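You operate a simulated robot arm through the tools that you are given. There is no shell and no other tool.

Carry out the task below with a simulated robot arm. There is one attempt and no reset: what you move stays moved.

## Task
Wipe the dark smear off the inlet belt and brush the dust off the eye sensor.
Fine: the belt is locked out and stays so; use the belt rag and the fluff brush, put both back. Set down upright: fluff brush. What is to be rubbed or washed off counts as gone when no trace of it is left.

Only the result counts: the job must be done as asked and must still hold three seconds after the hand-in. Knocking over, shifting, dropping, spilling or breaking anything else fails it.

## Robot
A 7-joint arm with a two-finger parallel gripper, fixed in place. Base frame: the origin is on the floor under the middle of its stand, x ahead of it, y to its left, z up; the work surface is at about z = 880. Lengths are in mm, angles in rad, forces in N, time in s.
It reaches about 1372 mm from its shoulder. Its first joint turns from -2.601 to 2.601 rad. Payload 3.43 kg.
The TCP is the grasp point between the finger pads, 30 mm short of the fingertips. In the tool frame z runs along the fingers and y along their closing line. Largest opening 94 mm; finger width 28, thickness 10; the body of the gripper, 50 by 96 mm, starts 55 mm behind the TCP.
Orientation is that of the tool frame in the base frame, as a unit quaternion [x, y, z, w]. With the fingers straight down and closing along the base's y, the tool's x points along the base's -x, its y along +y and its z along -z.

## Interface
- The arm moves only by the tool arm_command. Its argument "deltas" is one flat list of numbers, 7 for each row, row after row: the shift along the base's x, y, z in mm, then the turn, a rotation vector about the base's x, y, z in degrees, then the opening in per cent of the stroke, from 0 (shut) to 100 (fully open). In form: [tx, ty, tz, wx, wy, wz, gripper, tx, ty, tz, wx, wy, wz, gripper, ...]. A call has 1 to 20 rows; each row is the pose to reach, as a shift and turn from the pose commanded when the call began. Rows are played at 5 a second. More than 50 mm and 0.15 rad between two rows, or a gripper value outside its range, and nothing of the call is played. Where a pose cannot be reached the arm comes as near as it can. A force on the tool above 40 N (or 10 N above the force at the start of the call, whichever is more), or a blocked arm, ends the call early, and 0.2 s more pass. The fingers move at their own pace (about 45 mm/s each) and stop on an object; they squeeze with about 21 N. The grip force told is the motor's: it shows also when the fingers shut on nothing. Time passes only in rows, and 0.2 s behind the last, so rows that repeat a pose let the fingers close. The reply holds the time, the measured pose of the TCP, the force on the tool along the base axes, the opening and the grip force, in the units named above and with some noise, with the torque about the TCP (base axes, N m) and any sound that the robot's microphone picked up.
- Cameras (640 x 400 px; columns grow to the right, rows downward): "scene" is fixed at [39.3, 483.4, 1621.4]; the picture's right is [0.63, -0.78, 0.00], its down [-0.62, -0.50, -0.61] and it looks along [0.47, 0.38, -0.79] (base axes); focal length 302 px, centre (320, 200). "wrist" rides on the gripper at [76, 14, -102] in the tool frame; the picture's right is [-0.18, 0.98, 0.00], its down [-0.75, -0.14, -0.64] and it looks along [-0.63, -0.12, 0.77] (tool axes); focal length 243 px, centre (320, 200). There is no depth. A picture from a camera that has moved, and an enlarged one, comes with that camera's place and axes in the base frame and with its lens. The place of the scene camera against the robot may be out by one fixed shift of up to 25 mm in any direction.
- capture(camera): a new picture of that camera. No time passes.
- close_up(camera, box): a new picture of the part [left, top, right, bottom] of that camera's present view, enlarged. No time passes.
- close_job(): hands the job in; it is judged then, once.

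Places have to be worked out from the pictures, the camera data and where the tool is seen. Open the gripper and draw the arm clear of the work before you hand the job in, unless the task says otherwise.

The tools are called as a command line: name --argument value ..., lists and objects as JSON in quotes. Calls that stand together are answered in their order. arm_command: Moves the arm, as the interface text tells. Its arguments: {"type":"object","properties":{"deltas":{"type":"array"}},"required":["deltas"]} The other tools are called the same way: capture (camera) takes a picture; close_up (camera, box) takes an enlarged picture of a part of a camera's view; close_job () hands the job in.

At the start:

```text
t: 0.0
tool_pos: [514.1, 843.2, 1241.2]
tool_rot: [0.001, 1.0, 0.001, 0.001]
contact_force: [0.0, -1.1, 0.5]
wrist_torque: [0.0, 0.0, 0.02]
grip_width: 94.2
grip_force: 0.1
```

scene: 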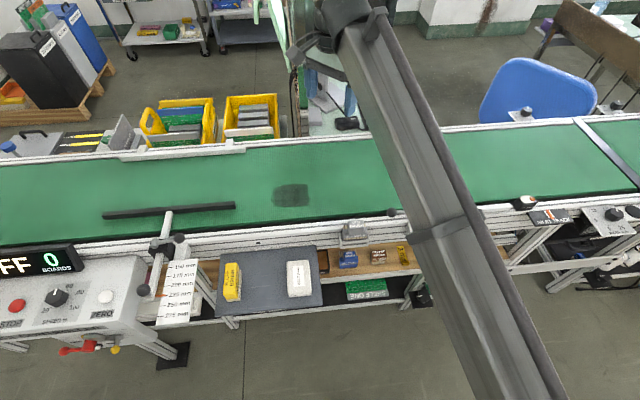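
wrist: 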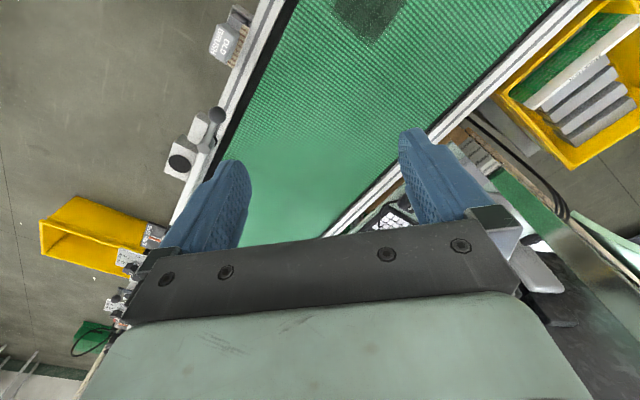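

I see a dark smear on the green belt near the picture centre and several items on a tray and rail in front of it. I'll take enlarged views first to identify the rag, the brush and the eye sensor.

close_up --camera "scene" --box '[200, 210, 440, 310]'

close_up --camera "scene" --box '[80, 150, 320, 300]'

close_up --camera "scene" --box '[480, 150, 640, 280]'

close_up --camera "wrist" --box '[20, 0, 340, 200]'

```text
2.67 times, centred on (320, 260) of scene
camera zoom: at [39.3, 483.4, 1621.4], right [0.63, -0.78, 0.0], down [-0.62, -0.5, -0.61], along [0.47, 0.38, -0.79], focal length 805 px, centre (320, 40)
```

zoom: 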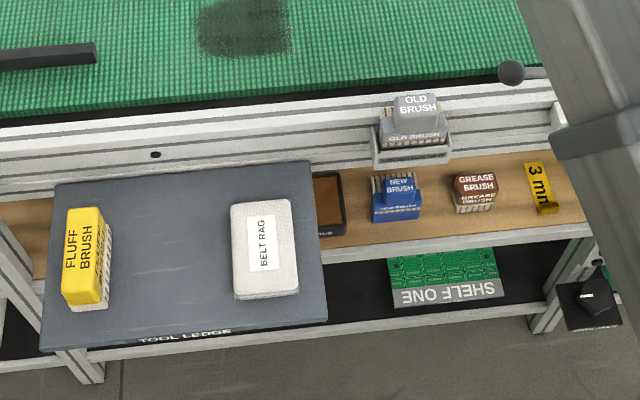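

```text
2.67 times, centred on (200, 225) of scene
camera zoom: at [39.3, 483.4, 1621.4], right [0.63, -0.78, 0.0], down [-0.62, -0.5, -0.61], along [0.47, 0.38, -0.79], focal length 805 px, centre (640, 133)
```

zoom: 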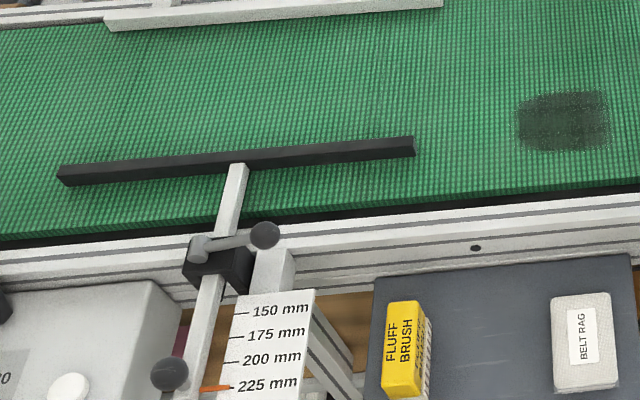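

```text
3.08 times, centred on (560, 215) of scene
camera zoom: at [39.3, 483.4, 1621.4], right [0.63, -0.78, 0.0], down [-0.62, -0.5, -0.61], along [0.47, 0.38, -0.79], focal length 928 px, centre (-418, 154)
```

zoom: 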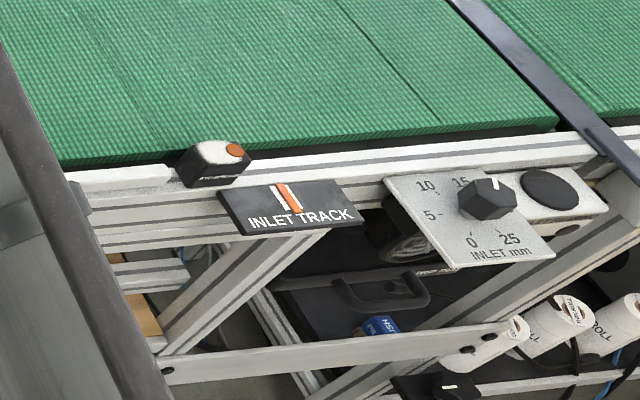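

```text
2.00 times, centred on (180, 100) of wrist
camera zoom: at [437.6, 857.5, 1345.5], right [0.18, 0.98, 0.0], down [0.75, -0.14, 0.64], along [0.63, -0.12, -0.77], focal length 485 px, centre (600, 400)
```

zoom: 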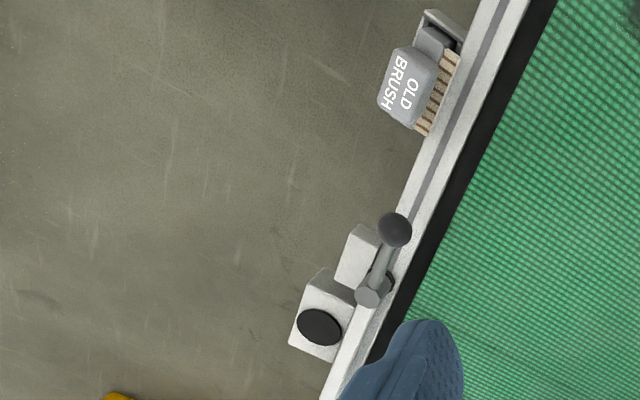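

The fluff brush (yellow, bristles down) and the belt rag lie on the grey tool ledge. The smear is near (440, 924), and the eye sensor looks like the black box with the orange lens near (870, 356), with the belt running at about -45°. I'll swing the gripper above the ledge, turned 45°, to measure things with the wrist camera.

arm_command --deltas '[-40.5, -7.9, -11.4, 0, 0, 5.6, 100, -81, -15.8, -22.8, 0, 0, 11.2, 100, -121.5, -23.6, -34.1, 0, 0, 16.9, 100, -162, -31.5, -45.5, 0, 0, 22.5, 100, -202.5, -39.4, -56.9, 0, 0, 28.1, 100, -243, -47.3, -68.3, 0, 0, 33.8, 100, -283.5, -55.1, -79.6, 0, 0, 39.4, 100, -324, -63, -91, 0, 0, 45, 100, -324, -63, -91, 0, 0, 45, 100]'

capture --camera "wrist"

capture --camera "scene"

```text
t: 2.0
tool_pos: [190.1, 780.8, 1150.1]
tool_rot: [-0.383, 0.924, 0.0, -0.001]
contact_force: [-0.6, 0.2, -0.2]
wrist_torque: [-0.04, -0.01, -0.05]
grip_width: 94.1
grip_force: 0.1
```

```text
taken
camera wrist: at [126.3, 736.1, 1253.8], right [-0.57, 0.82, 0.0], down [0.63, 0.43, 0.64], along [0.53, 0.36, -0.77], focal length 243 px, centre (320, 200)
```

wrist: 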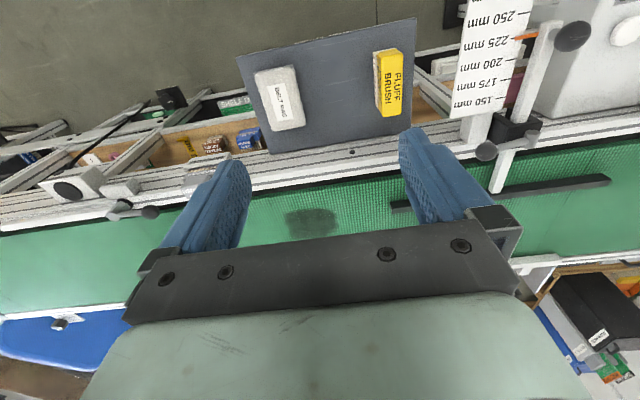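

```text
taken
```

scene: 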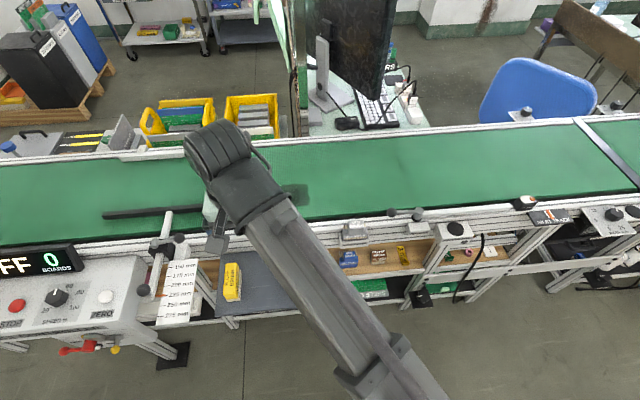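

The wrist view now shows the ledge with both tools. I'll zoom in on those, and on the previously hidden box at scene (455, 229), to settle which item is the eye sensor.

close_up --camera "scene" --box '[380, 190, 540, 290]'

close_up --camera "scene" --box '[500, 180, 580, 230]'

close_up --camera "wrist" --box '[220, 0, 540, 200]'

close_up --camera "wrist" --box '[0, 80, 240, 230]'

```text
4.00 times, centred on (460, 240) of scene
camera zoom: at [39.3, 483.4, 1621.4], right [0.63, -0.78, 0.0], down [-0.62, -0.5, -0.61], along [0.47, 0.38, -0.79], focal length 1207 px, centre (-240, 40)
```

zoom: 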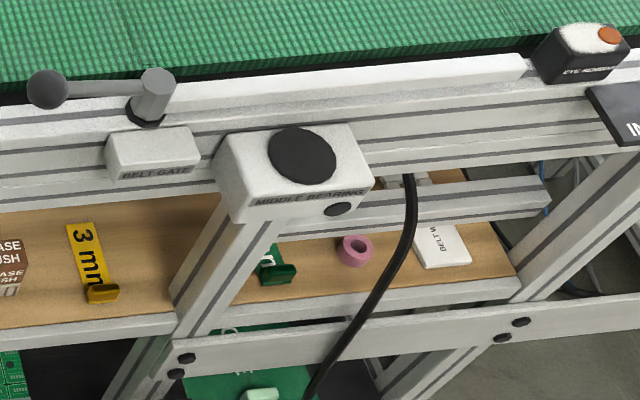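

```text
8.00 times, centred on (540, 205) of scene
camera zoom: at [39.3, 483.4, 1621.4], right [0.63, -0.78, 0.0], down [-0.62, -0.5, -0.61], along [0.47, 0.38, -0.79], focal length 2414 px, centre (-1440, 160)
```

zoom: 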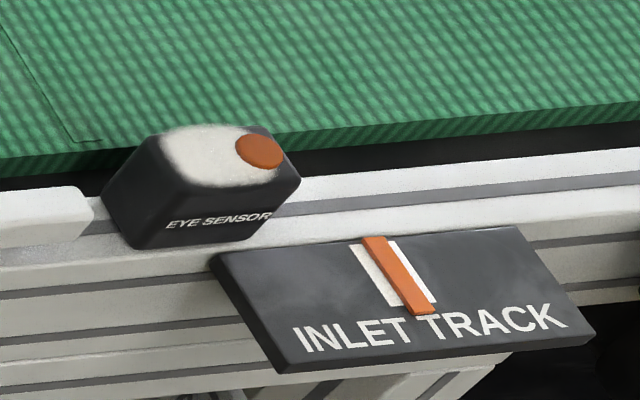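

```text
2.00 times, centred on (380, 100) of wrist
camera zoom: at [126.3, 736.1, 1253.8], right [-0.57, 0.82, 0.0], down [0.63, 0.43, 0.64], along [0.53, 0.36, -0.77], focal length 485 px, centre (200, 400)
```

zoom: 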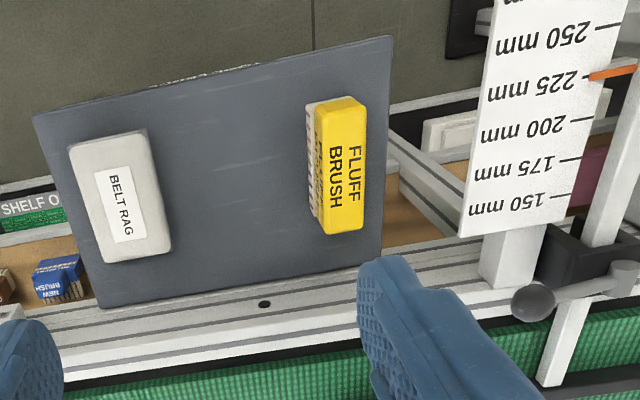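

```text
2.67 times, centred on (120, 155) of wrist
camera zoom: at [126.3, 736.1, 1253.8], right [-0.57, 0.82, 0.0], down [0.63, 0.43, 0.64], along [0.53, 0.36, -0.77], focal length 647 px, centre (853, 320)
```

zoom: 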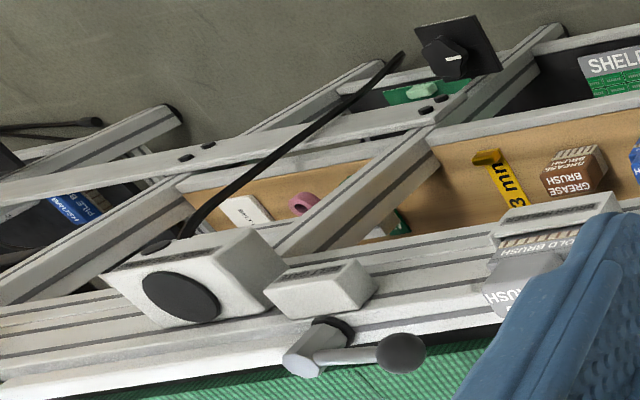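

The sensor carries a label "EYE SENSOR" with a white dust film on its top face, so it is identified. I'll move closer above the brush to get a second wrist view and fix the ledge and brush heights by parallax.

arm_command --deltas '[-13, 30, -33, 0, 0, 0, 100, -27, 60, -67, 0, 0, 0, 100, -40, 90, -100, 0, 0, 0, 100, -40, 90, -100, 0, 0, 0, 100]'

capture --camera "wrist"

close_up --camera "wrist" --box '[200, 0, 440, 150]'

capture --camera "scene"

```text
t: 3.0
tool_pos: [151.4, 871.7, 1050.3]
tool_rot: [-0.382, 0.924, 0.0, 0.001]
contact_force: [0.1, 0.0, -0.2]
wrist_torque: [-0.03, -0.02, 0.02]
grip_width: 94.1
grip_force: 0.1
```

```text
taken
camera wrist: at [86.8, 827.2, 1153.7], right [-0.56, 0.83, 0.0], down [0.63, 0.43, 0.64], along [0.53, 0.36, -0.77], focal length 243 px, centre (320, 200)
```

wrist: 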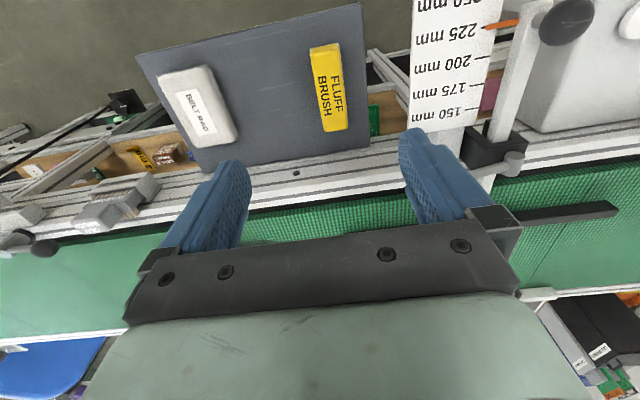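

```text
2.67 times, centred on (320, 75) of wrist
camera zoom: at [86.8, 827.2, 1153.7], right [-0.56, 0.83, 0.0], down [0.63, 0.43, 0.64], along [0.53, 0.36, -0.77], focal length 647 px, centre (320, 533)
```

zoom: 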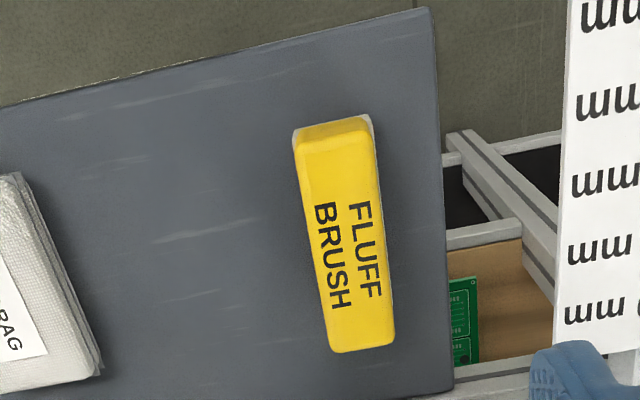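

```text
taken
```

scene: 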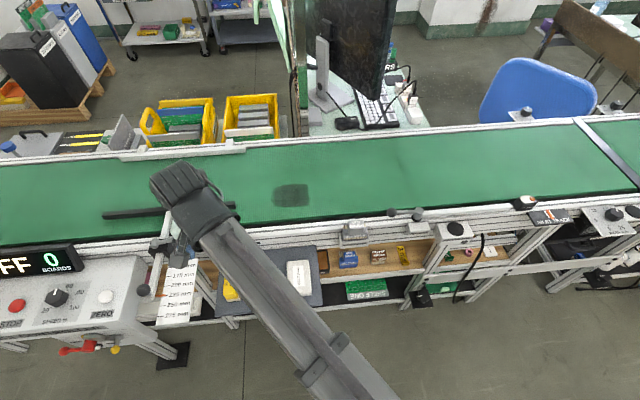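

Two views put the brush top at about (150, 883, 846), the rag top at about (278, 755, 816), and the ledge near z 790. I'll move above the rag with the fingers open along the belt direction and check again.

arm_command --deltas '[25, -23, -20, 0, 0, 0, 100, 51, -46, -40, 0, 0, 0, 100, 76, -69, -60, 0, 0, 0, 100, 102, -92, -80, 0, 0, 0, 100, 127, -115, -100, 0, 0, 0, 100, 127, -115, -100, 0, 0, 0, 100]'

capture --camera "wrist"

close_up --camera "wrist" --box '[200, 0, 440, 150]'

capture --camera "scene"

```text
t: 4.4
tool_pos: [278.7, 754.7, 949.5]
tool_rot: [-0.382, 0.924, -0.001, -0.001]
contact_force: [0.1, 0.3, -0.5]
wrist_torque: [0.03, 0.04, 0.02]
grip_width: 94.0
grip_force: 0.1
```

```text
taken
camera wrist: at [213.8, 711.2, 1053.6], right [-0.57, 0.82, 0.0], down [0.63, 0.43, 0.64], along [0.53, 0.36, -0.77], focal length 243 px, centre (320, 200)
```

wrist: 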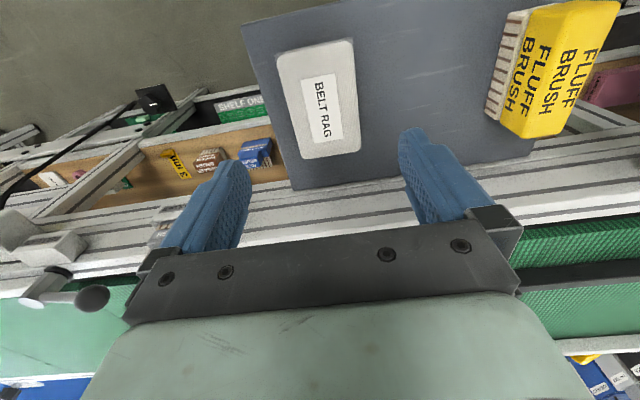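

```text
2.67 times, centred on (320, 75) of wrist
camera zoom: at [213.8, 711.2, 1053.6], right [-0.57, 0.82, 0.0], down [0.63, 0.43, 0.64], along [0.53, 0.36, -0.77], focal length 647 px, centre (320, 533)
```

zoom: 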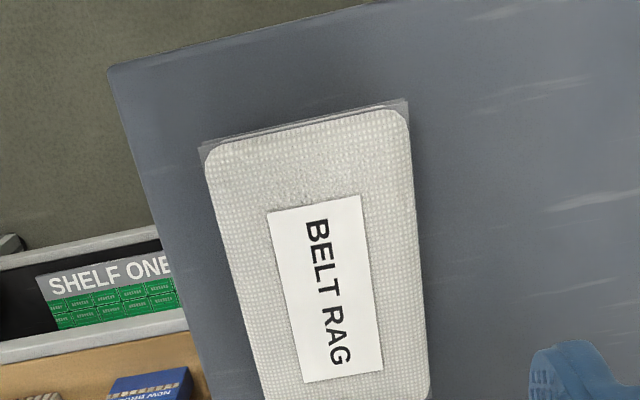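

```text
taken
```

scene: 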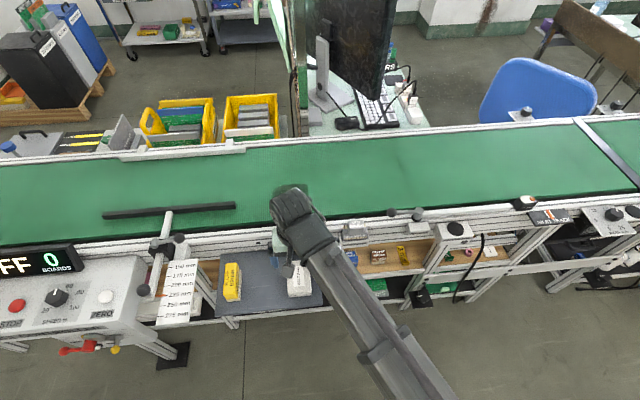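

The new view refines the rag centre to about (280.5, 761), with a top of roughly 65 × 100 mm at z about 816. I'll descend so the fingertips sit just above the rag's top and re-check the alignment.

arm_command --deltas '[3.4, 5.8, -35, 0, 0, 0, 100, 3.4, 5.8, -70, 0, 0, 0, 100, 3.4, 5.8, -100, 0, 0, 0, 100, 3.4, 5.8, -100, 0, 0, 0, 100]'

capture --camera "wrist"

close_up --camera "scene" --box '[200, 200, 360, 300]'

```text
t: 5.4
tool_pos: [280.5, 761.6, 851.3]
tool_rot: [-0.383, 0.924, 0.0, 0.0]
contact_force: [-0.8, -0.7, 0.2]
wrist_torque: [0.02, 0.01, 0.0]
grip_width: 94.1
grip_force: 0.1
```

```text
taken
camera wrist: at [216.4, 717.7, 954.2], right [-0.56, 0.83, 0.0], down [0.63, 0.43, 0.64], along [0.53, 0.36, -0.77], focal length 243 px, centre (320, 200)
```

wrist: 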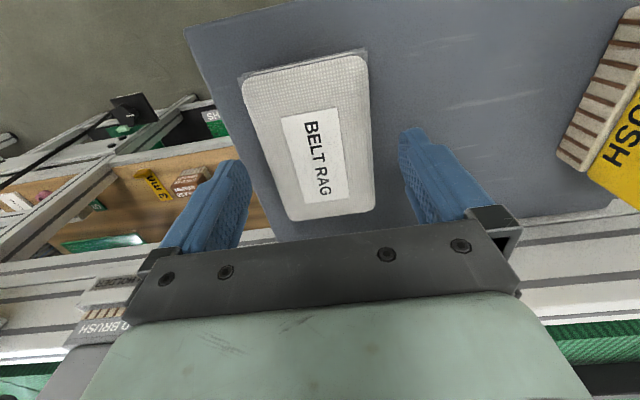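

```text
4.00 times, centred on (280, 250) of scene
camera zoom: at [39.3, 483.4, 1621.4], right [0.63, -0.78, 0.0], down [-0.62, -0.5, -0.61], along [0.47, 0.38, -0.79], focal length 1207 px, centre (480, 0)
```

zoom: 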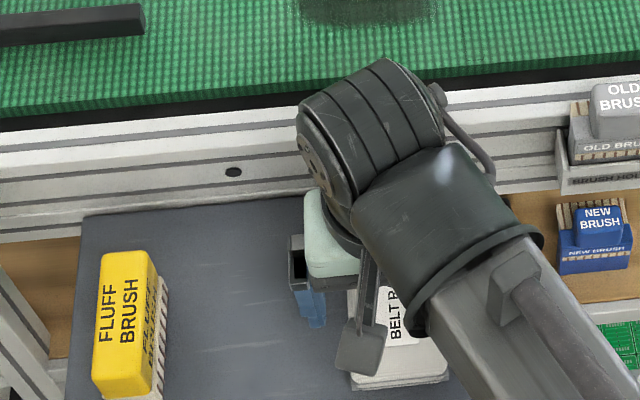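

The rag is centred under the fingers with about 14 mm clearance on each side. I'll lower about 22 mm so the fingertips are some 7 mm above the ledge, then close.

arm_command --deltas '[0, 0, -11, 0, 0, 0, 100, 0, 0, -22, 0, 0, 0, 100, 0, 0, -22, 0, 0, 0, 100, 0, 0, -22, 0, 0, 0, 50, 0, 0, -22, 0, 0, 0, 40, 0, 0, -22, 0, 0, 0, 40, 0, 0, -22, 0, 0, 0, 40]'

capture --camera "wrist"

```text
t: 7.0
tool_pos: [280.1, 760.0, 829.6]
tool_rot: [-0.382, 0.924, 0.001, 0.001]
contact_force: [3.6, -1.9, 26.6]
wrist_torque: [-0.44, 0.01, 0.08]
grip_width: 68.6
grip_force: 21.4
```

```text
taken
camera wrist: at [216.6, 716.6, 933.3], right [-0.56, 0.83, 0.0], down [0.63, 0.43, 0.64], along [0.53, 0.36, -0.77], focal length 243 px, centre (320, 200)
```

wrist: 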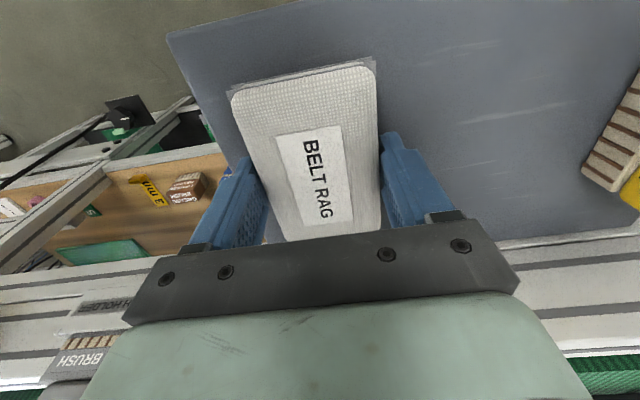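

The gripper closed to 68.6 mm, but there is an upward force of about 27 N, so either the tips touch the ledge or the rag is wedged between them. I'll open a little at the same height to tell which.

arm_command --deltas '[0, 0, 0, 0, 0, 0, 85, 0, 0, 0, 0, 0, 0, 85, 0, 0, 0, 0, 0, 0, 85]'

```text
t: 7.8
tool_pos: [280.6, 761.6, 828.8]
tool_rot: [-0.382, 0.924, 0.001, 0.0]
contact_force: [-9.1, 11.7, 34.7]
wrist_torque: [-0.77, -0.52, 0.0]
grip_width: 71.1
grip_force: 0.1
```

The fingers barely opened and friction shows along the closing line, so the tips are pressing on the ledge, which is therefore at z about 798. I'll lift 5 mm with the fingers opening and check the force.

arm_command --deltas '[0, 0, 2, 0, 0, 0, 85, 0, 0, 4, 0, 0, 0, 85, 0, 0, 5, 0, 0, 0, 85, 0, 0, 5, 0, 0, 0, 85]'

capture --camera "wrist"

close_up --camera "wrist" --box '[180, 20, 480, 240]'

```text
t: 8.8
tool_pos: [280.8, 761.1, 833.5]
tool_rot: [-0.383, 0.924, 0.0, -0.001]
contact_force: [-0.1, 0.0, -0.3]
wrist_torque: [0.01, 0.02, 0.01]
grip_width: 79.8
grip_force: 0.2
```

```text
taken
camera wrist: at [216.2, 717.0, 937.0], right [-0.56, 0.83, 0.0], down [0.63, 0.43, 0.64], along [0.53, 0.36, -0.77], focal length 243 px, centre (320, 200)
```

wrist: 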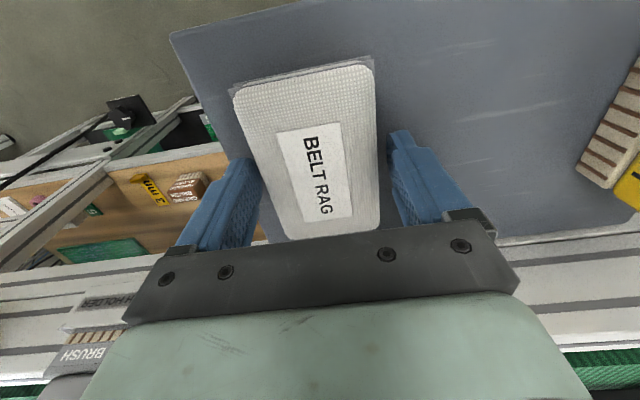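

```text
1.82 times, centred on (330, 130) of wrist
camera zoom: at [216.2, 717.0, 937.0], right [-0.56, 0.83, 0.0], down [0.63, 0.43, 0.64], along [0.53, 0.36, -0.77], focal length 441 px, centre (302, 327)
```

zoom: 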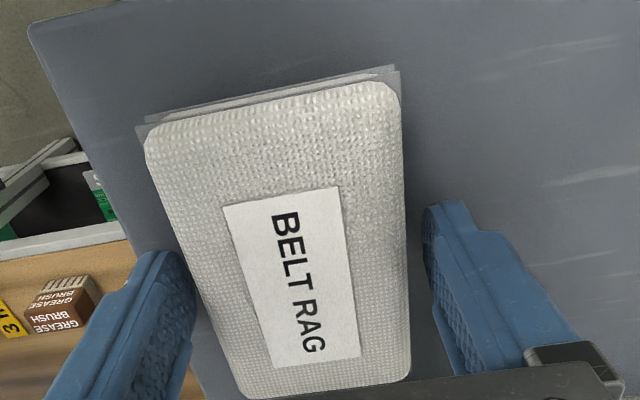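

Force is back to zero with the tips about 4 mm above the ledge. I'll raise 2 mm more for clearance under the fingers and close on the rag.

arm_command --deltas '[0, 0, 2, 0, 0, 0, 85, 0, 0, 2, 0, 0, 0, 50, 0, 0, 2, 0, 0, 0, 40, 0, 0, 2, 0, 0, 0, 40, 0, 0, 2, 0, 0, 0, 40]'

```text
t: 10.0
tool_pos: [279.9, 761.4, 834.9]
tool_rot: [-0.383, 0.924, -0.001, -0.001]
contact_force: [-0.2, 0.1, 1.1]
wrist_torque: [0.01, 0.01, 0.01]
grip_width: 64.2
grip_force: 21.1
```

The grip holds at 64.2 mm with 21 N and no ledge contact. I'll lift straight up and check that the rag comes along.

arm_command --deltas '[0, 0, 10, 0, 0, 0, 40, 0, 0, 30, 0, 0, 0, 40, 0, 0, 65, 0, 0, 0, 40, 0, 0, 105, 0, 0, 0, 40, 0, 0, 145, 0, 0, 0, 40, 0, 0, 145, 0, 0, 0, 40]'

capture --camera "wrist"

close_up --camera "scene" --box '[200, 170, 400, 300]'

```text
t: 11.4
tool_pos: [280.8, 761.0, 981.4]
tool_rot: [-0.383, 0.924, 0.0, -0.001]
contact_force: [0.4, -0.3, -0.7]
wrist_torque: [0.02, 0.0, 0.01]
grip_width: 63.8
grip_force: 21.2
```

```text
taken
camera wrist: at [216.8, 716.7, 1084.5], right [-0.56, 0.83, 0.0], down [0.63, 0.43, 0.64], along [0.53, 0.36, -0.77], focal length 243 px, centre (320, 200)
```

wrist: 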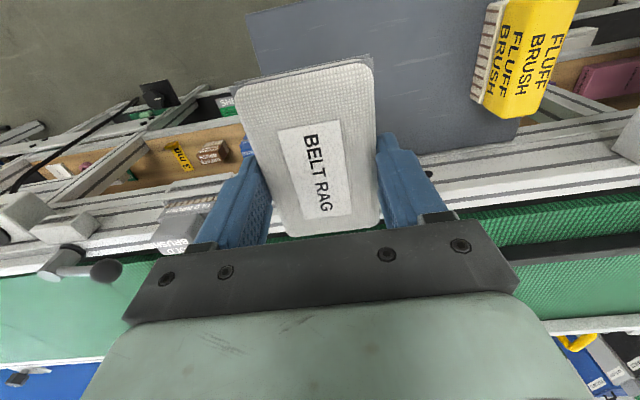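

```text
3.08 times, centred on (300, 235) of scene
camera zoom: at [39.3, 483.4, 1621.4], right [0.63, -0.78, 0.0], down [-0.62, -0.5, -0.61], along [0.47, 0.38, -0.79], focal length 928 px, centre (382, 92)
```

zoom: 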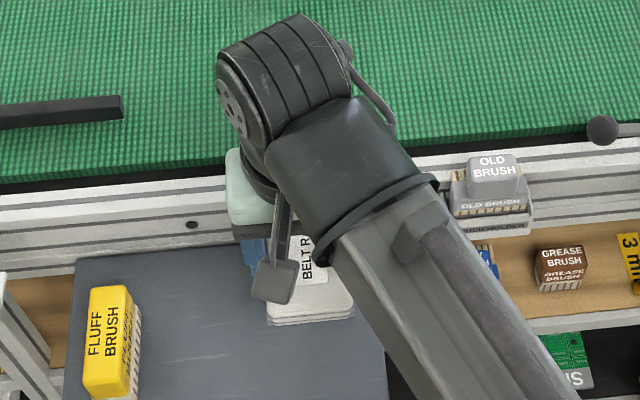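

The rag is securely held and level. I'll move it aside over the belt and higher, so the wrist camera gets a clear look at the smear beside the rag.

arm_command --deltas '[10, 1, 40, 0, 0, 0, 40, 45, 5, 70, 0, 0, 0, 40, 85, 10, 95, 0, 0, 0, 40, 125, 16, 110, 0, 0, 0, 40, 167, 21, 118, 0, 0, 0, 40, 209, 27, 118, 0, 0, 0, 40, 251, 32, 118, 0, 0, 0, 40, 292, 38, 118, 0, 0, 0, 40, 292, 38, 118, 0, 0, 0, 40]'

capture --camera "wrist"

capture --camera "scene"

```text
t: 13.4
tool_pos: [572.9, 798.8, 1097.3]
tool_rot: [-0.383, 0.924, 0.0, 0.0]
contact_force: [0.2, 0.8, -1.1]
wrist_torque: [0.0, 0.01, 0.02]
grip_width: 64.1
grip_force: 21.0
```

```text
taken
camera wrist: at [508.6, 754.6, 1201.5], right [-0.57, 0.82, 0.0], down [0.63, 0.43, 0.64], along [0.53, 0.36, -0.77], focal length 243 px, centre (320, 200)
```

wrist: 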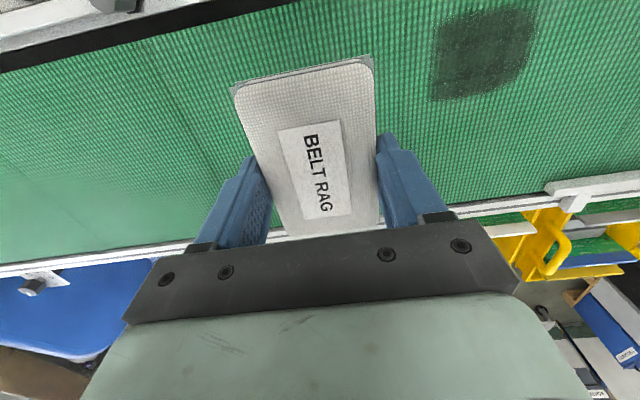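

```text
taken
```

scene: 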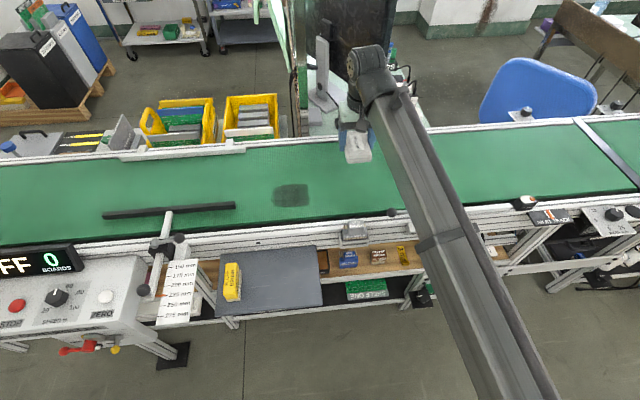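

The smear measures about 100 × 80 mm centred near (450, 935), and the rag bottom is about 36 mm below the TCP, so contact should come at a TCP height of roughly 916. I'll carry the rag over it and stop above contact.

arm_command --deltas '[-30, 34, -20, 0, 0, 0, 40, -60, 68, -50, 0, 0, 0, 40, -90, 102, -85, 0, 0, 0, 40, -122.4, 136.9, -120, 0, 0, 0, 40, -122.4, 136.9, -158, 0, 0, 0, 40, -122.4, 136.9, -158, 0, 0, 0, 40]'

capture --camera "wrist"

close_up --camera "scene" --box '[220, 140, 380, 240]'

```text
refused: row 2 steps farther than a row can; nothing moved
```

```text
taken
camera wrist: at [508.6, 754.6, 1201.5], right [-0.57, 0.82, 0.0], down [0.63, 0.43, 0.64], along [0.53, 0.36, -0.77], focal length 243 px, centre (320, 200)
```

wrist: 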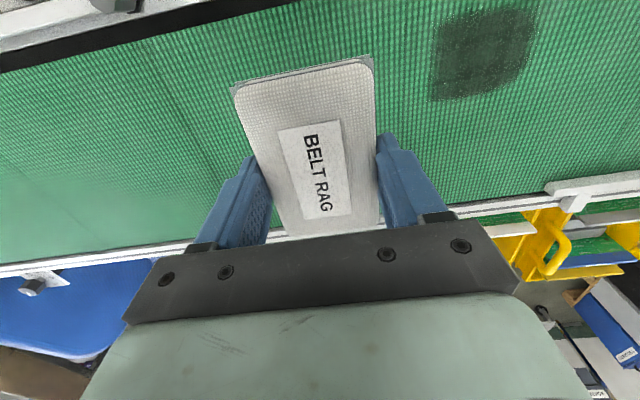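

```text
4.00 times, centred on (300, 190) of scene
camera zoom: at [39.3, 483.4, 1621.4], right [0.63, -0.78, 0.0], down [-0.62, -0.5, -0.61], along [0.47, 0.38, -0.79], focal length 1207 px, centre (400, 240)
```

zoom: 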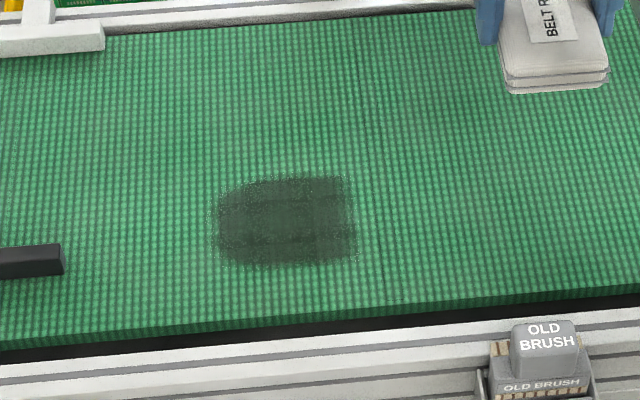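

That call was refused because a row was longer than 50 mm, and nothing moved. I'll send the same move in smaller rows.

arm_command --deltas '[-20.4, 22.8, -20, 0, 0, 0, 40, -40.8, 45.6, -40, 0, 0, 0, 40, -61.2, 68.4, -65, 0, 0, 0, 40, -81.6, 91.3, -90, 0, 0, 0, 40, -102, 114.1, -115, 0, 0, 0, 40, -122.4, 136.9, -140, 0, 0, 0, 40, -122.4, 136.9, -158, 0, 0, 0, 40, -122.4, 136.9, -158, 0, 0, 0, 40]'

capture --camera "wrist"

close_up --camera "scene" --box '[220, 140, 380, 240]'

```text
t: 15.2
tool_pos: [449.9, 935.9, 940.2]
tool_rot: [-0.383, 0.924, 0.0, 0.0]
contact_force: [0.7, 0.1, -1.2]
wrist_torque: [0.0, 0.0, 0.02]
grip_width: 64.2
grip_force: 21.3
```

```text
taken
camera wrist: at [385.6, 891.6, 1044.0], right [-0.56, 0.83, 0.0], down [0.63, 0.43, 0.64], along [0.53, 0.36, -0.77], focal length 243 px, centre (320, 200)
```

wrist: 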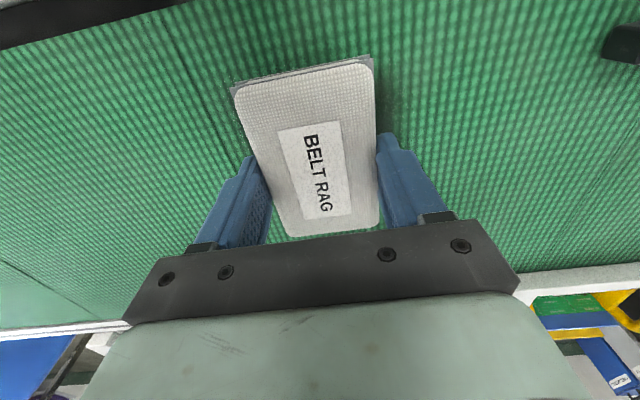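

```text
4.00 times, centred on (300, 190) of scene
camera zoom: at [39.3, 483.4, 1621.4], right [0.63, -0.78, 0.0], down [-0.62, -0.5, -0.61], along [0.47, 0.38, -0.79], focal length 1207 px, centre (400, 240)
```

zoom: 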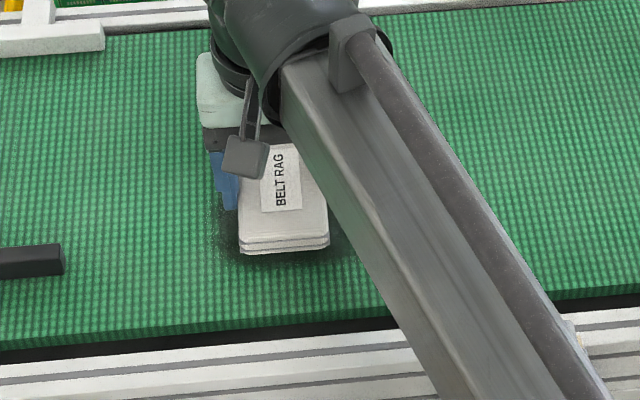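

The rag hovers right over the smear. I'll lower it gently toward contact, watching the vertical force.

arm_command --deltas '[0, 0, -10, 0, 0, 0, 40, 0, 0, -17, 0, 0, 0, 40, 0, 0, -20, 0, 0, 0, 40, 0, 0, -20, 0, 0, 0, 40]'

close_up --camera "scene" --box '[220, 140, 380, 240]'

capture --camera "wrist"

```text
t: 16.2
tool_pos: [450.9, 935.5, 921.1]
tool_rot: [-0.383, 0.924, 0.0, -0.001]
contact_force: [-0.5, 0.7, -0.1]
wrist_torque: [0.01, 0.0, -0.02]
grip_width: 64.0
grip_force: 21.0
```

```text
4.00 times, centred on (300, 190) of scene
camera zoom: at [39.3, 483.4, 1621.4], right [0.63, -0.78, 0.0], down [-0.62, -0.5, -0.61], along [0.47, 0.38, -0.79], focal length 1207 px, centre (400, 240)
```

zoom: 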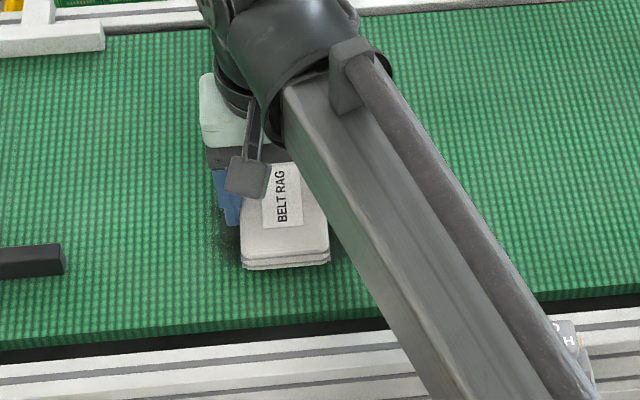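

```text
taken
camera wrist: at [385.6, 892.3, 1024.2], right [-0.56, 0.83, 0.0], down [0.63, 0.43, 0.64], along [0.53, 0.36, -0.77], focal length 243 px, centre (320, 200)
```

wrist: 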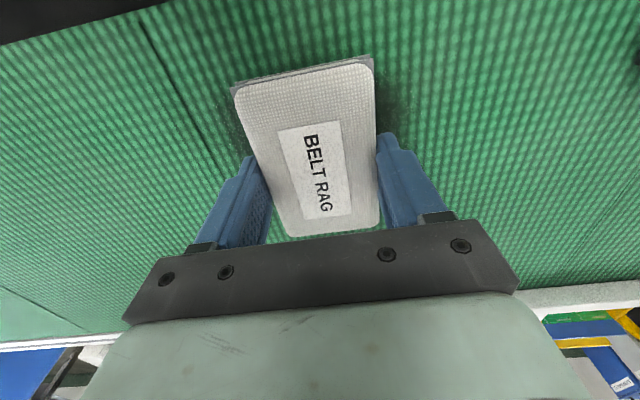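

No contact yet at TCP z 920. I'll continue down in 2 mm steps, watching for first touch.

arm_command --deltas '[0, 0, -2, 0, 0, 0, 40, 0, 0, -4, 0, 0, 0, 40, 0, 0, -4, 0, 0, 0, 40]'

```text
t: 17.0
tool_pos: [450.5, 936.1, 918.2]
tool_rot: [-0.382, 0.924, 0.0, 0.0]
contact_force: [-0.3, 0.7, -0.9]
wrist_torque: [0.0, 0.01, 0.0]
grip_width: 63.8
grip_force: 21.1
```

Still free at about 916–918. Lowering another 3 mm.

arm_command --deltas '[0, 0, -1.5, 0, 0, 0, 40, 0, 0, -3, 0, 0, 0, 40, 0, 0, -3, 0, 0, 0, 40]'

```text
t: 17.8
tool_pos: [449.5, 935.1, 915.2]
tool_rot: [-0.382, 0.924, 0.0, 0.001]
contact_force: [-0.4, 0.2, 17.3]
wrist_torque: [-0.16, 0.07, 0.01]
grip_width: 64.3
grip_force: 20.7
```

Contact is made with about 17 N pressing. I'll ease up slightly and wipe along the belt direction in a ±55 mm stroke.

arm_command --deltas '[0, 0, 0.5, 0, 0, 0, 40, 10.6, -10.6, 0.5, 0, 0, 0, 40, 21.2, -21.2, 0.5, 0, 0, 0, 40, 31.8, -31.8, 0.5, 0, 0, 0, 40, 38.9, -38.9, 0.5, 0, 0, 0, 40, 28.3, -28.3, 0.5, 0, 0, 0, 40, 17.7, -17.7, 0.5, 0, 0, 0, 40, 7, -7, 0.5, 0, 0, 0, 40, -3.5, 3.5, 0.5, 0, 0, 0, 40, -14, 14, 0.5, 0, 0, 0, 40, -24.7, 24.7, 0.5, 0, 0, 0, 40, -35, 35, 0.5, 0, 0, 0, 40, -38.9, 38.9, 0.5, 0, 0, 0, 40]'

close_up --camera "scene" --box '[220, 140, 380, 240]'

capture --camera "wrist"

```text
t: 20.6
tool_pos: [410.3, 975.0, 914.6]
tool_rot: [-0.383, 0.924, 0.0, 0.0]
contact_force: [6.7, -6.7, 9.5]
wrist_torque: [-0.28, -0.28, -0.01]
grip_width: 64.0
grip_force: 20.6
```

```text
4.00 times, centred on (300, 190) of scene
camera zoom: at [39.3, 483.4, 1621.4], right [0.63, -0.78, 0.0], down [-0.62, -0.5, -0.61], along [0.47, 0.38, -0.79], focal length 1207 px, centre (400, 240)
```

zoom: 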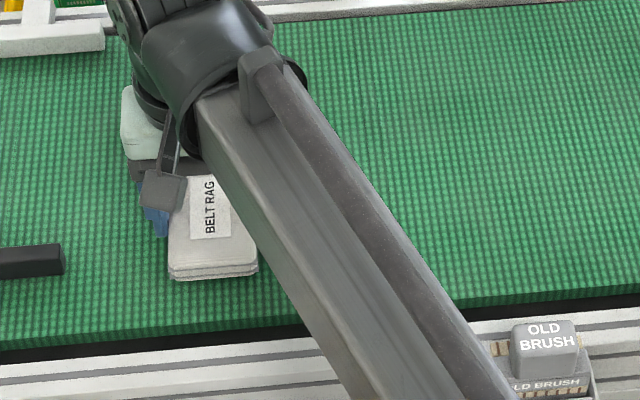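

```text
taken
camera wrist: at [346.8, 930.3, 1018.6], right [-0.56, 0.83, 0.0], down [0.63, 0.43, 0.64], along [0.53, 0.36, -0.77], focal length 243 px, centre (320, 200)
```

wrist: 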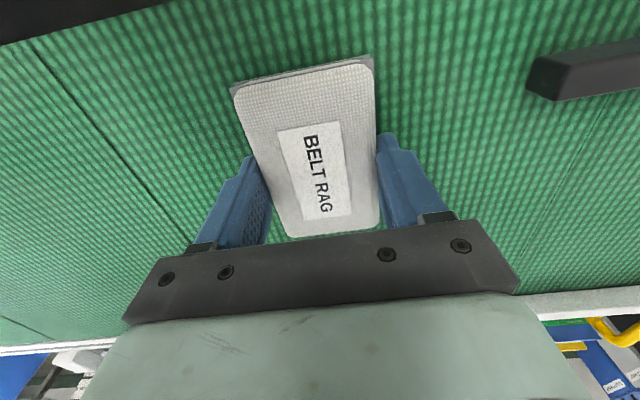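

The wipe is working: about 9.5 N pressing and friction along the stroke, with the smear fading. I'll make two more full strokes offset ±15 mm across the belt to cover the smear's edges.

arm_command --deltas '[10.6, 10.6, 0, 0, 0, 0, 40, 21.2, 0, 0, 0, 0, 0, 40, 31.8, -10.6, 0, 0, 0, 0, 40, 42.4, -21.2, 0, 0, 0, 0, 40, 53, -31.8, 0, 0, 0, 0, 40, 63.6, -42.4, 0, 0, 0, 0, 40, 74.2, -53, 0, 0, 0, 0, 40, 84.8, -63.6, 0, 0, 0, 0, 40, 74.2, -74.2, 0, 0, 0, 0, 40, 63.6, -84.8, 0, 0, 0, 0, 40, 53, -74.2, 0, 0, 0, 0, 40, 42.4, -63.6, 0, 0, 0, 0, 40, 31.8, -53, 0, 0, 0, 0, 40, 21.2, -42.4, 0, 0, 0, 0, 40, 10.6, -31.8, 0, 0, 0, 0, 40, 0, -21.2, 0, 0, 0, 0, 40, -10.6, -10.6, 0, 0, 0, 0, 40]'

capture --camera "wrist"

close_up --camera "scene" --box '[220, 140, 380, 240]'

```text
t: 24.2
tool_pos: [402.3, 964.7, 915.0]
tool_rot: [-0.383, 0.924, 0.001, 0.0]
contact_force: [2.1, -2.6, 3.1]
wrist_torque: [-0.16, -0.12, -0.05]
grip_width: 64.1
grip_force: 21.1
```

```text
taken
camera wrist: at [336.5, 920.6, 1018.3], right [-0.57, 0.82, 0.0], down [0.63, 0.43, 0.64], along [0.53, 0.36, -0.77], focal length 243 px, centre (320, 200)
```

wrist: 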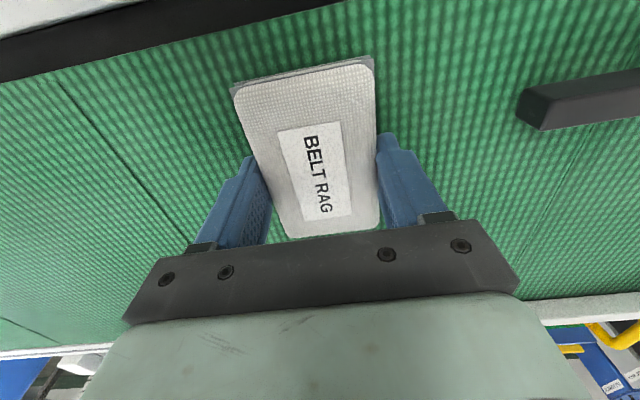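

```text
4.00 times, centred on (300, 190) of scene
camera zoom: at [39.3, 483.4, 1621.4], right [0.63, -0.78, 0.0], down [-0.62, -0.5, -0.61], along [0.47, 0.38, -0.79], focal length 1207 px, centre (400, 240)
```

zoom: 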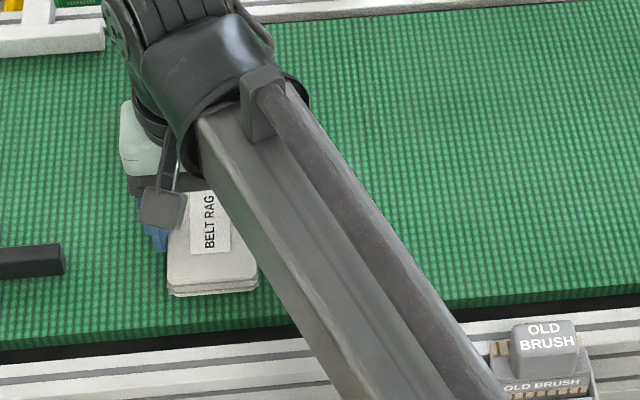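

Contact pressure dropped to about 3 N near the end, so the rag may have shifted slightly in the grip. I'll lift off and go to the earlier viewpoint to inspect the belt.

arm_command --deltas '[0, 0, 40, 0, 0, 0, 40, 21, -21, 75, 0, 0, 0, 40, 45, -45, 110, 0, 0, 0, 40, 72, -70, 140, 0, 0, 0, 40, 100, -97, 165, 0, 0, 0, 40, 128, -124, 184, 0, 0, 0, 40, 152, -147, 184, 0, 0, 0, 40, 172, -166, 184, 0, 0, 0, 40, 172, -166, 184, 0, 0, 0, 40]'

capture --camera "wrist"

close_up --camera "wrist" --box '[390, 0, 590, 125]'

close_up --camera "scene" --box '[220, 140, 380, 240]'

```text
t: 26.2
tool_pos: [572.4, 798.9, 1098.7]
tool_rot: [-0.383, 0.924, 0.0, 0.001]
contact_force: [-0.1, 0.4, -0.7]
wrist_torque: [0.01, -0.01, 0.03]
grip_width: 63.9
grip_force: 21.4
```

```text
taken
camera wrist: at [508.5, 754.2, 1203.1], right [-0.57, 0.82, 0.0], down [0.63, 0.43, 0.64], along [0.53, 0.36, -0.77], focal length 243 px, centre (320, 200)
```

wrist: 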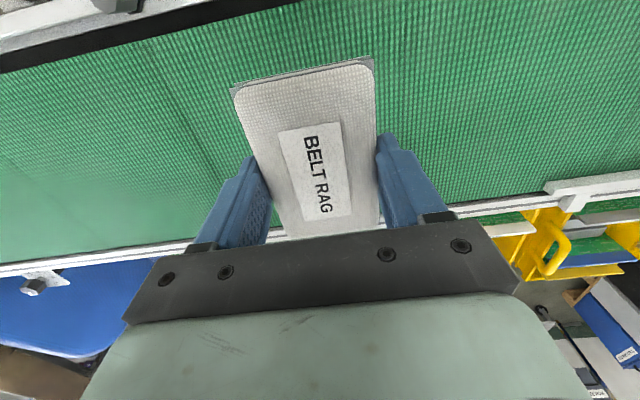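

```text
3.20 times, centred on (490, 62) of wrist
camera zoom: at [508.5, 754.2, 1203.1], right [-0.57, 0.82, 0.0], down [0.63, 0.43, 0.64], along [0.53, 0.36, -0.77], focal length 776 px, centre (-224, 640)
```

zoom: 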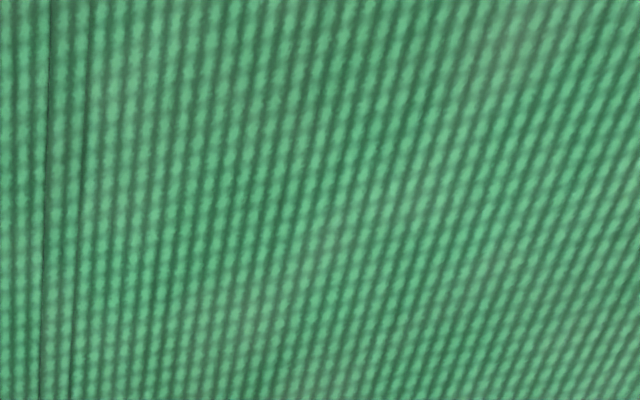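

```text
4.00 times, centred on (300, 190) of scene
camera zoom: at [39.3, 483.4, 1621.4], right [0.63, -0.78, 0.0], down [-0.62, -0.5, -0.61], along [0.47, 0.38, -0.79], focal length 1207 px, centre (400, 240)
```

zoom: 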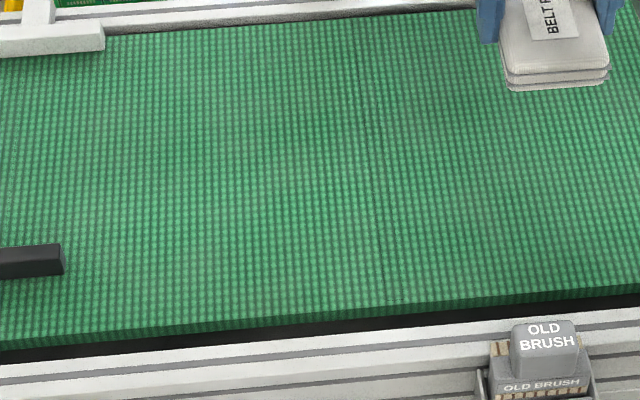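

No trace of the smear is visible in either view. I'll carry the rag back above its original place on the ledge.

arm_command --deltas '[-41, -6, 0, 0, 0, 0, 40, -83, -11, 0, 0, 0, 0, 40, -125, -17, 0, 0, 0, 0, 40, -167, -22, -8, 0, 0, 0, 40, -207, -28, -23, 0, 0, 0, 40, -247, -33, -48, 0, 0, 0, 40, -282, -37, -78, 0, 0, 0, 40, -292, -38, -117.5, 0, 0, 0, 40, -292, -38, -117.5, 0, 0, 0, 40]'

capture --camera "wrist"

close_up --camera "scene" --box '[200, 200, 360, 300]'

```text
t: 28.2
tool_pos: [279.4, 761.6, 980.2]
tool_rot: [-0.383, 0.924, 0.001, 0.0]
contact_force: [-0.4, -0.2, -0.2]
wrist_torque: [-0.01, -0.01, 0.04]
grip_width: 63.9
grip_force: 21.1
```

```text
taken
camera wrist: at [215.0, 717.4, 1083.9], right [-0.56, 0.83, 0.0], down [0.63, 0.43, 0.64], along [0.53, 0.36, -0.77], focal length 243 px, centre (320, 200)
```

wrist: 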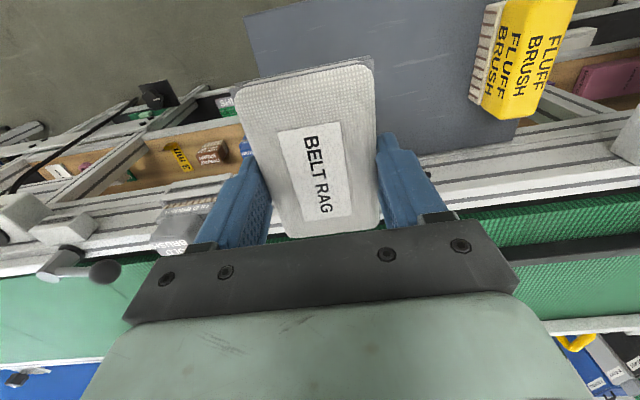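

```text
4.00 times, centred on (280, 250) of scene
camera zoom: at [39.3, 483.4, 1621.4], right [0.63, -0.78, 0.0], down [-0.62, -0.5, -0.61], along [0.47, 0.38, -0.79], focal length 1207 px, centre (480, 0)
```

zoom: 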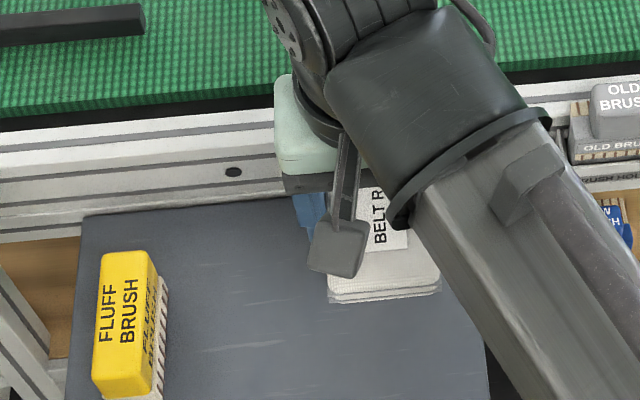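

The rag is above its original spot. I'll lower it to the original grip height and check for contact.

arm_command --deltas '[0, 0, -45, 0, 0, 0, 40, 0, 0, -90, 0, 0, 0, 40, 0, 0, -125, 0, 0, 0, 40, 0, 0, -138, 0, 0, 0, 40, 0, 0, -143, 0, 0, 0, 40, 0, 0, -143, 0, 0, 0, 40]'

```text
t: 29.6
tool_pos: [280.8, 762.4, 838.5]
tool_rot: [-0.383, 0.924, 0.001, 0.0]
contact_force: [-0.5, -0.3, -1.4]
wrist_torque: [0.03, -0.03, 0.0]
grip_width: 64.0
grip_force: 20.9
```

No contact yet at about 837. I'll ease down in 1 mm steps to touch.

arm_command --deltas '[0, 0, -1, 0, 0, 0, 40, 0, 0, -2, 0, 0, 0, 40, 0, 0, -2, 0, 0, 0, 40]'

```text
t: 30.4
tool_pos: [281.0, 761.5, 836.8]
tool_rot: [-0.383, 0.924, 0.001, 0.0]
contact_force: [0.8, -0.7, -0.5]
wrist_torque: [0.0, -0.04, -0.01]
grip_width: 63.9
grip_force: 21.3
```

Still no load. Down another 2 mm in small steps.

arm_command --deltas '[0, 0, -1, 0, 0, 0, 40, 0, 0, -2, 0, 0, 0, 40, 0, 0, -2, 0, 0, 0, 40]'

```text
t: 31.2
tool_pos: [281.7, 760.4, 834.1]
tool_rot: [-0.382, 0.924, 0.0, 0.0]
contact_force: [-0.7, -0.3, 6.2]
wrist_torque: [-0.05, 0.06, -0.01]
grip_width: 63.9
grip_force: 21.0
```

The rag is now resting on the ledge with about 6 N. I'll open the fingers slowly, then rise straight up.

arm_command --deltas '[0, 0, 0, 0, 0, 0, 72, 0, 0, 0, 0, 0, 0, 85, 0, 0, 0, 0, 0, 0, 95, 0, 0, 1, 0, 0, 0, 95, 0, 0, 25, 0, 0, 0, 95, 0, 0, 65, 0, 0, 0, 95, 0, 0, 105, 0, 0, 0, 95, 0, 0, 145, 0, 0, 0, 95, 0, 0, 145, 0, 0, 0, 95]'

capture --camera "wrist"

close_up --camera "wrist" --box '[200, 0, 440, 150]'

```text
t: 33.2
tool_pos: [279.5, 760.4, 978.9]
tool_rot: [-0.383, 0.924, 0.0, 0.0]
contact_force: [0.0, 0.3, 0.0]
wrist_torque: [0.03, 0.03, 0.03]
grip_width: 89.1
grip_force: 0.1
```

```text
taken
camera wrist: at [216.2, 716.5, 1083.6], right [-0.56, 0.83, 0.0], down [0.63, 0.43, 0.64], along [0.53, 0.36, -0.77], focal length 243 px, centre (320, 200)
```

wrist: 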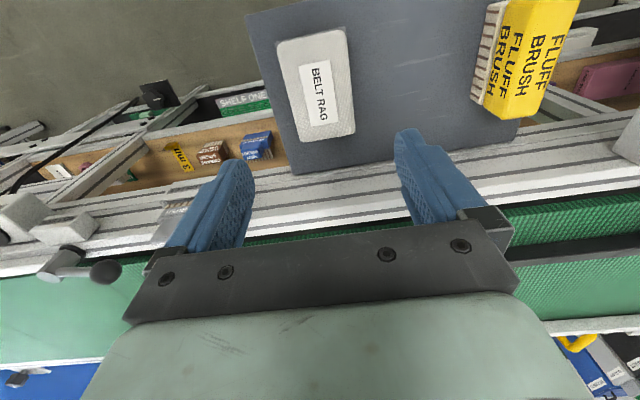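

```text
2.67 times, centred on (320, 75) of wrist
camera zoom: at [216.2, 716.5, 1083.6], right [-0.56, 0.83, 0.0], down [0.63, 0.43, 0.64], along [0.53, 0.36, -0.77], focal length 647 px, centre (320, 533)
```

zoom: 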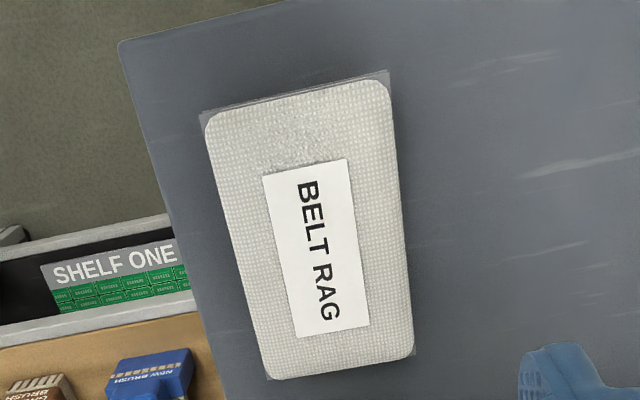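

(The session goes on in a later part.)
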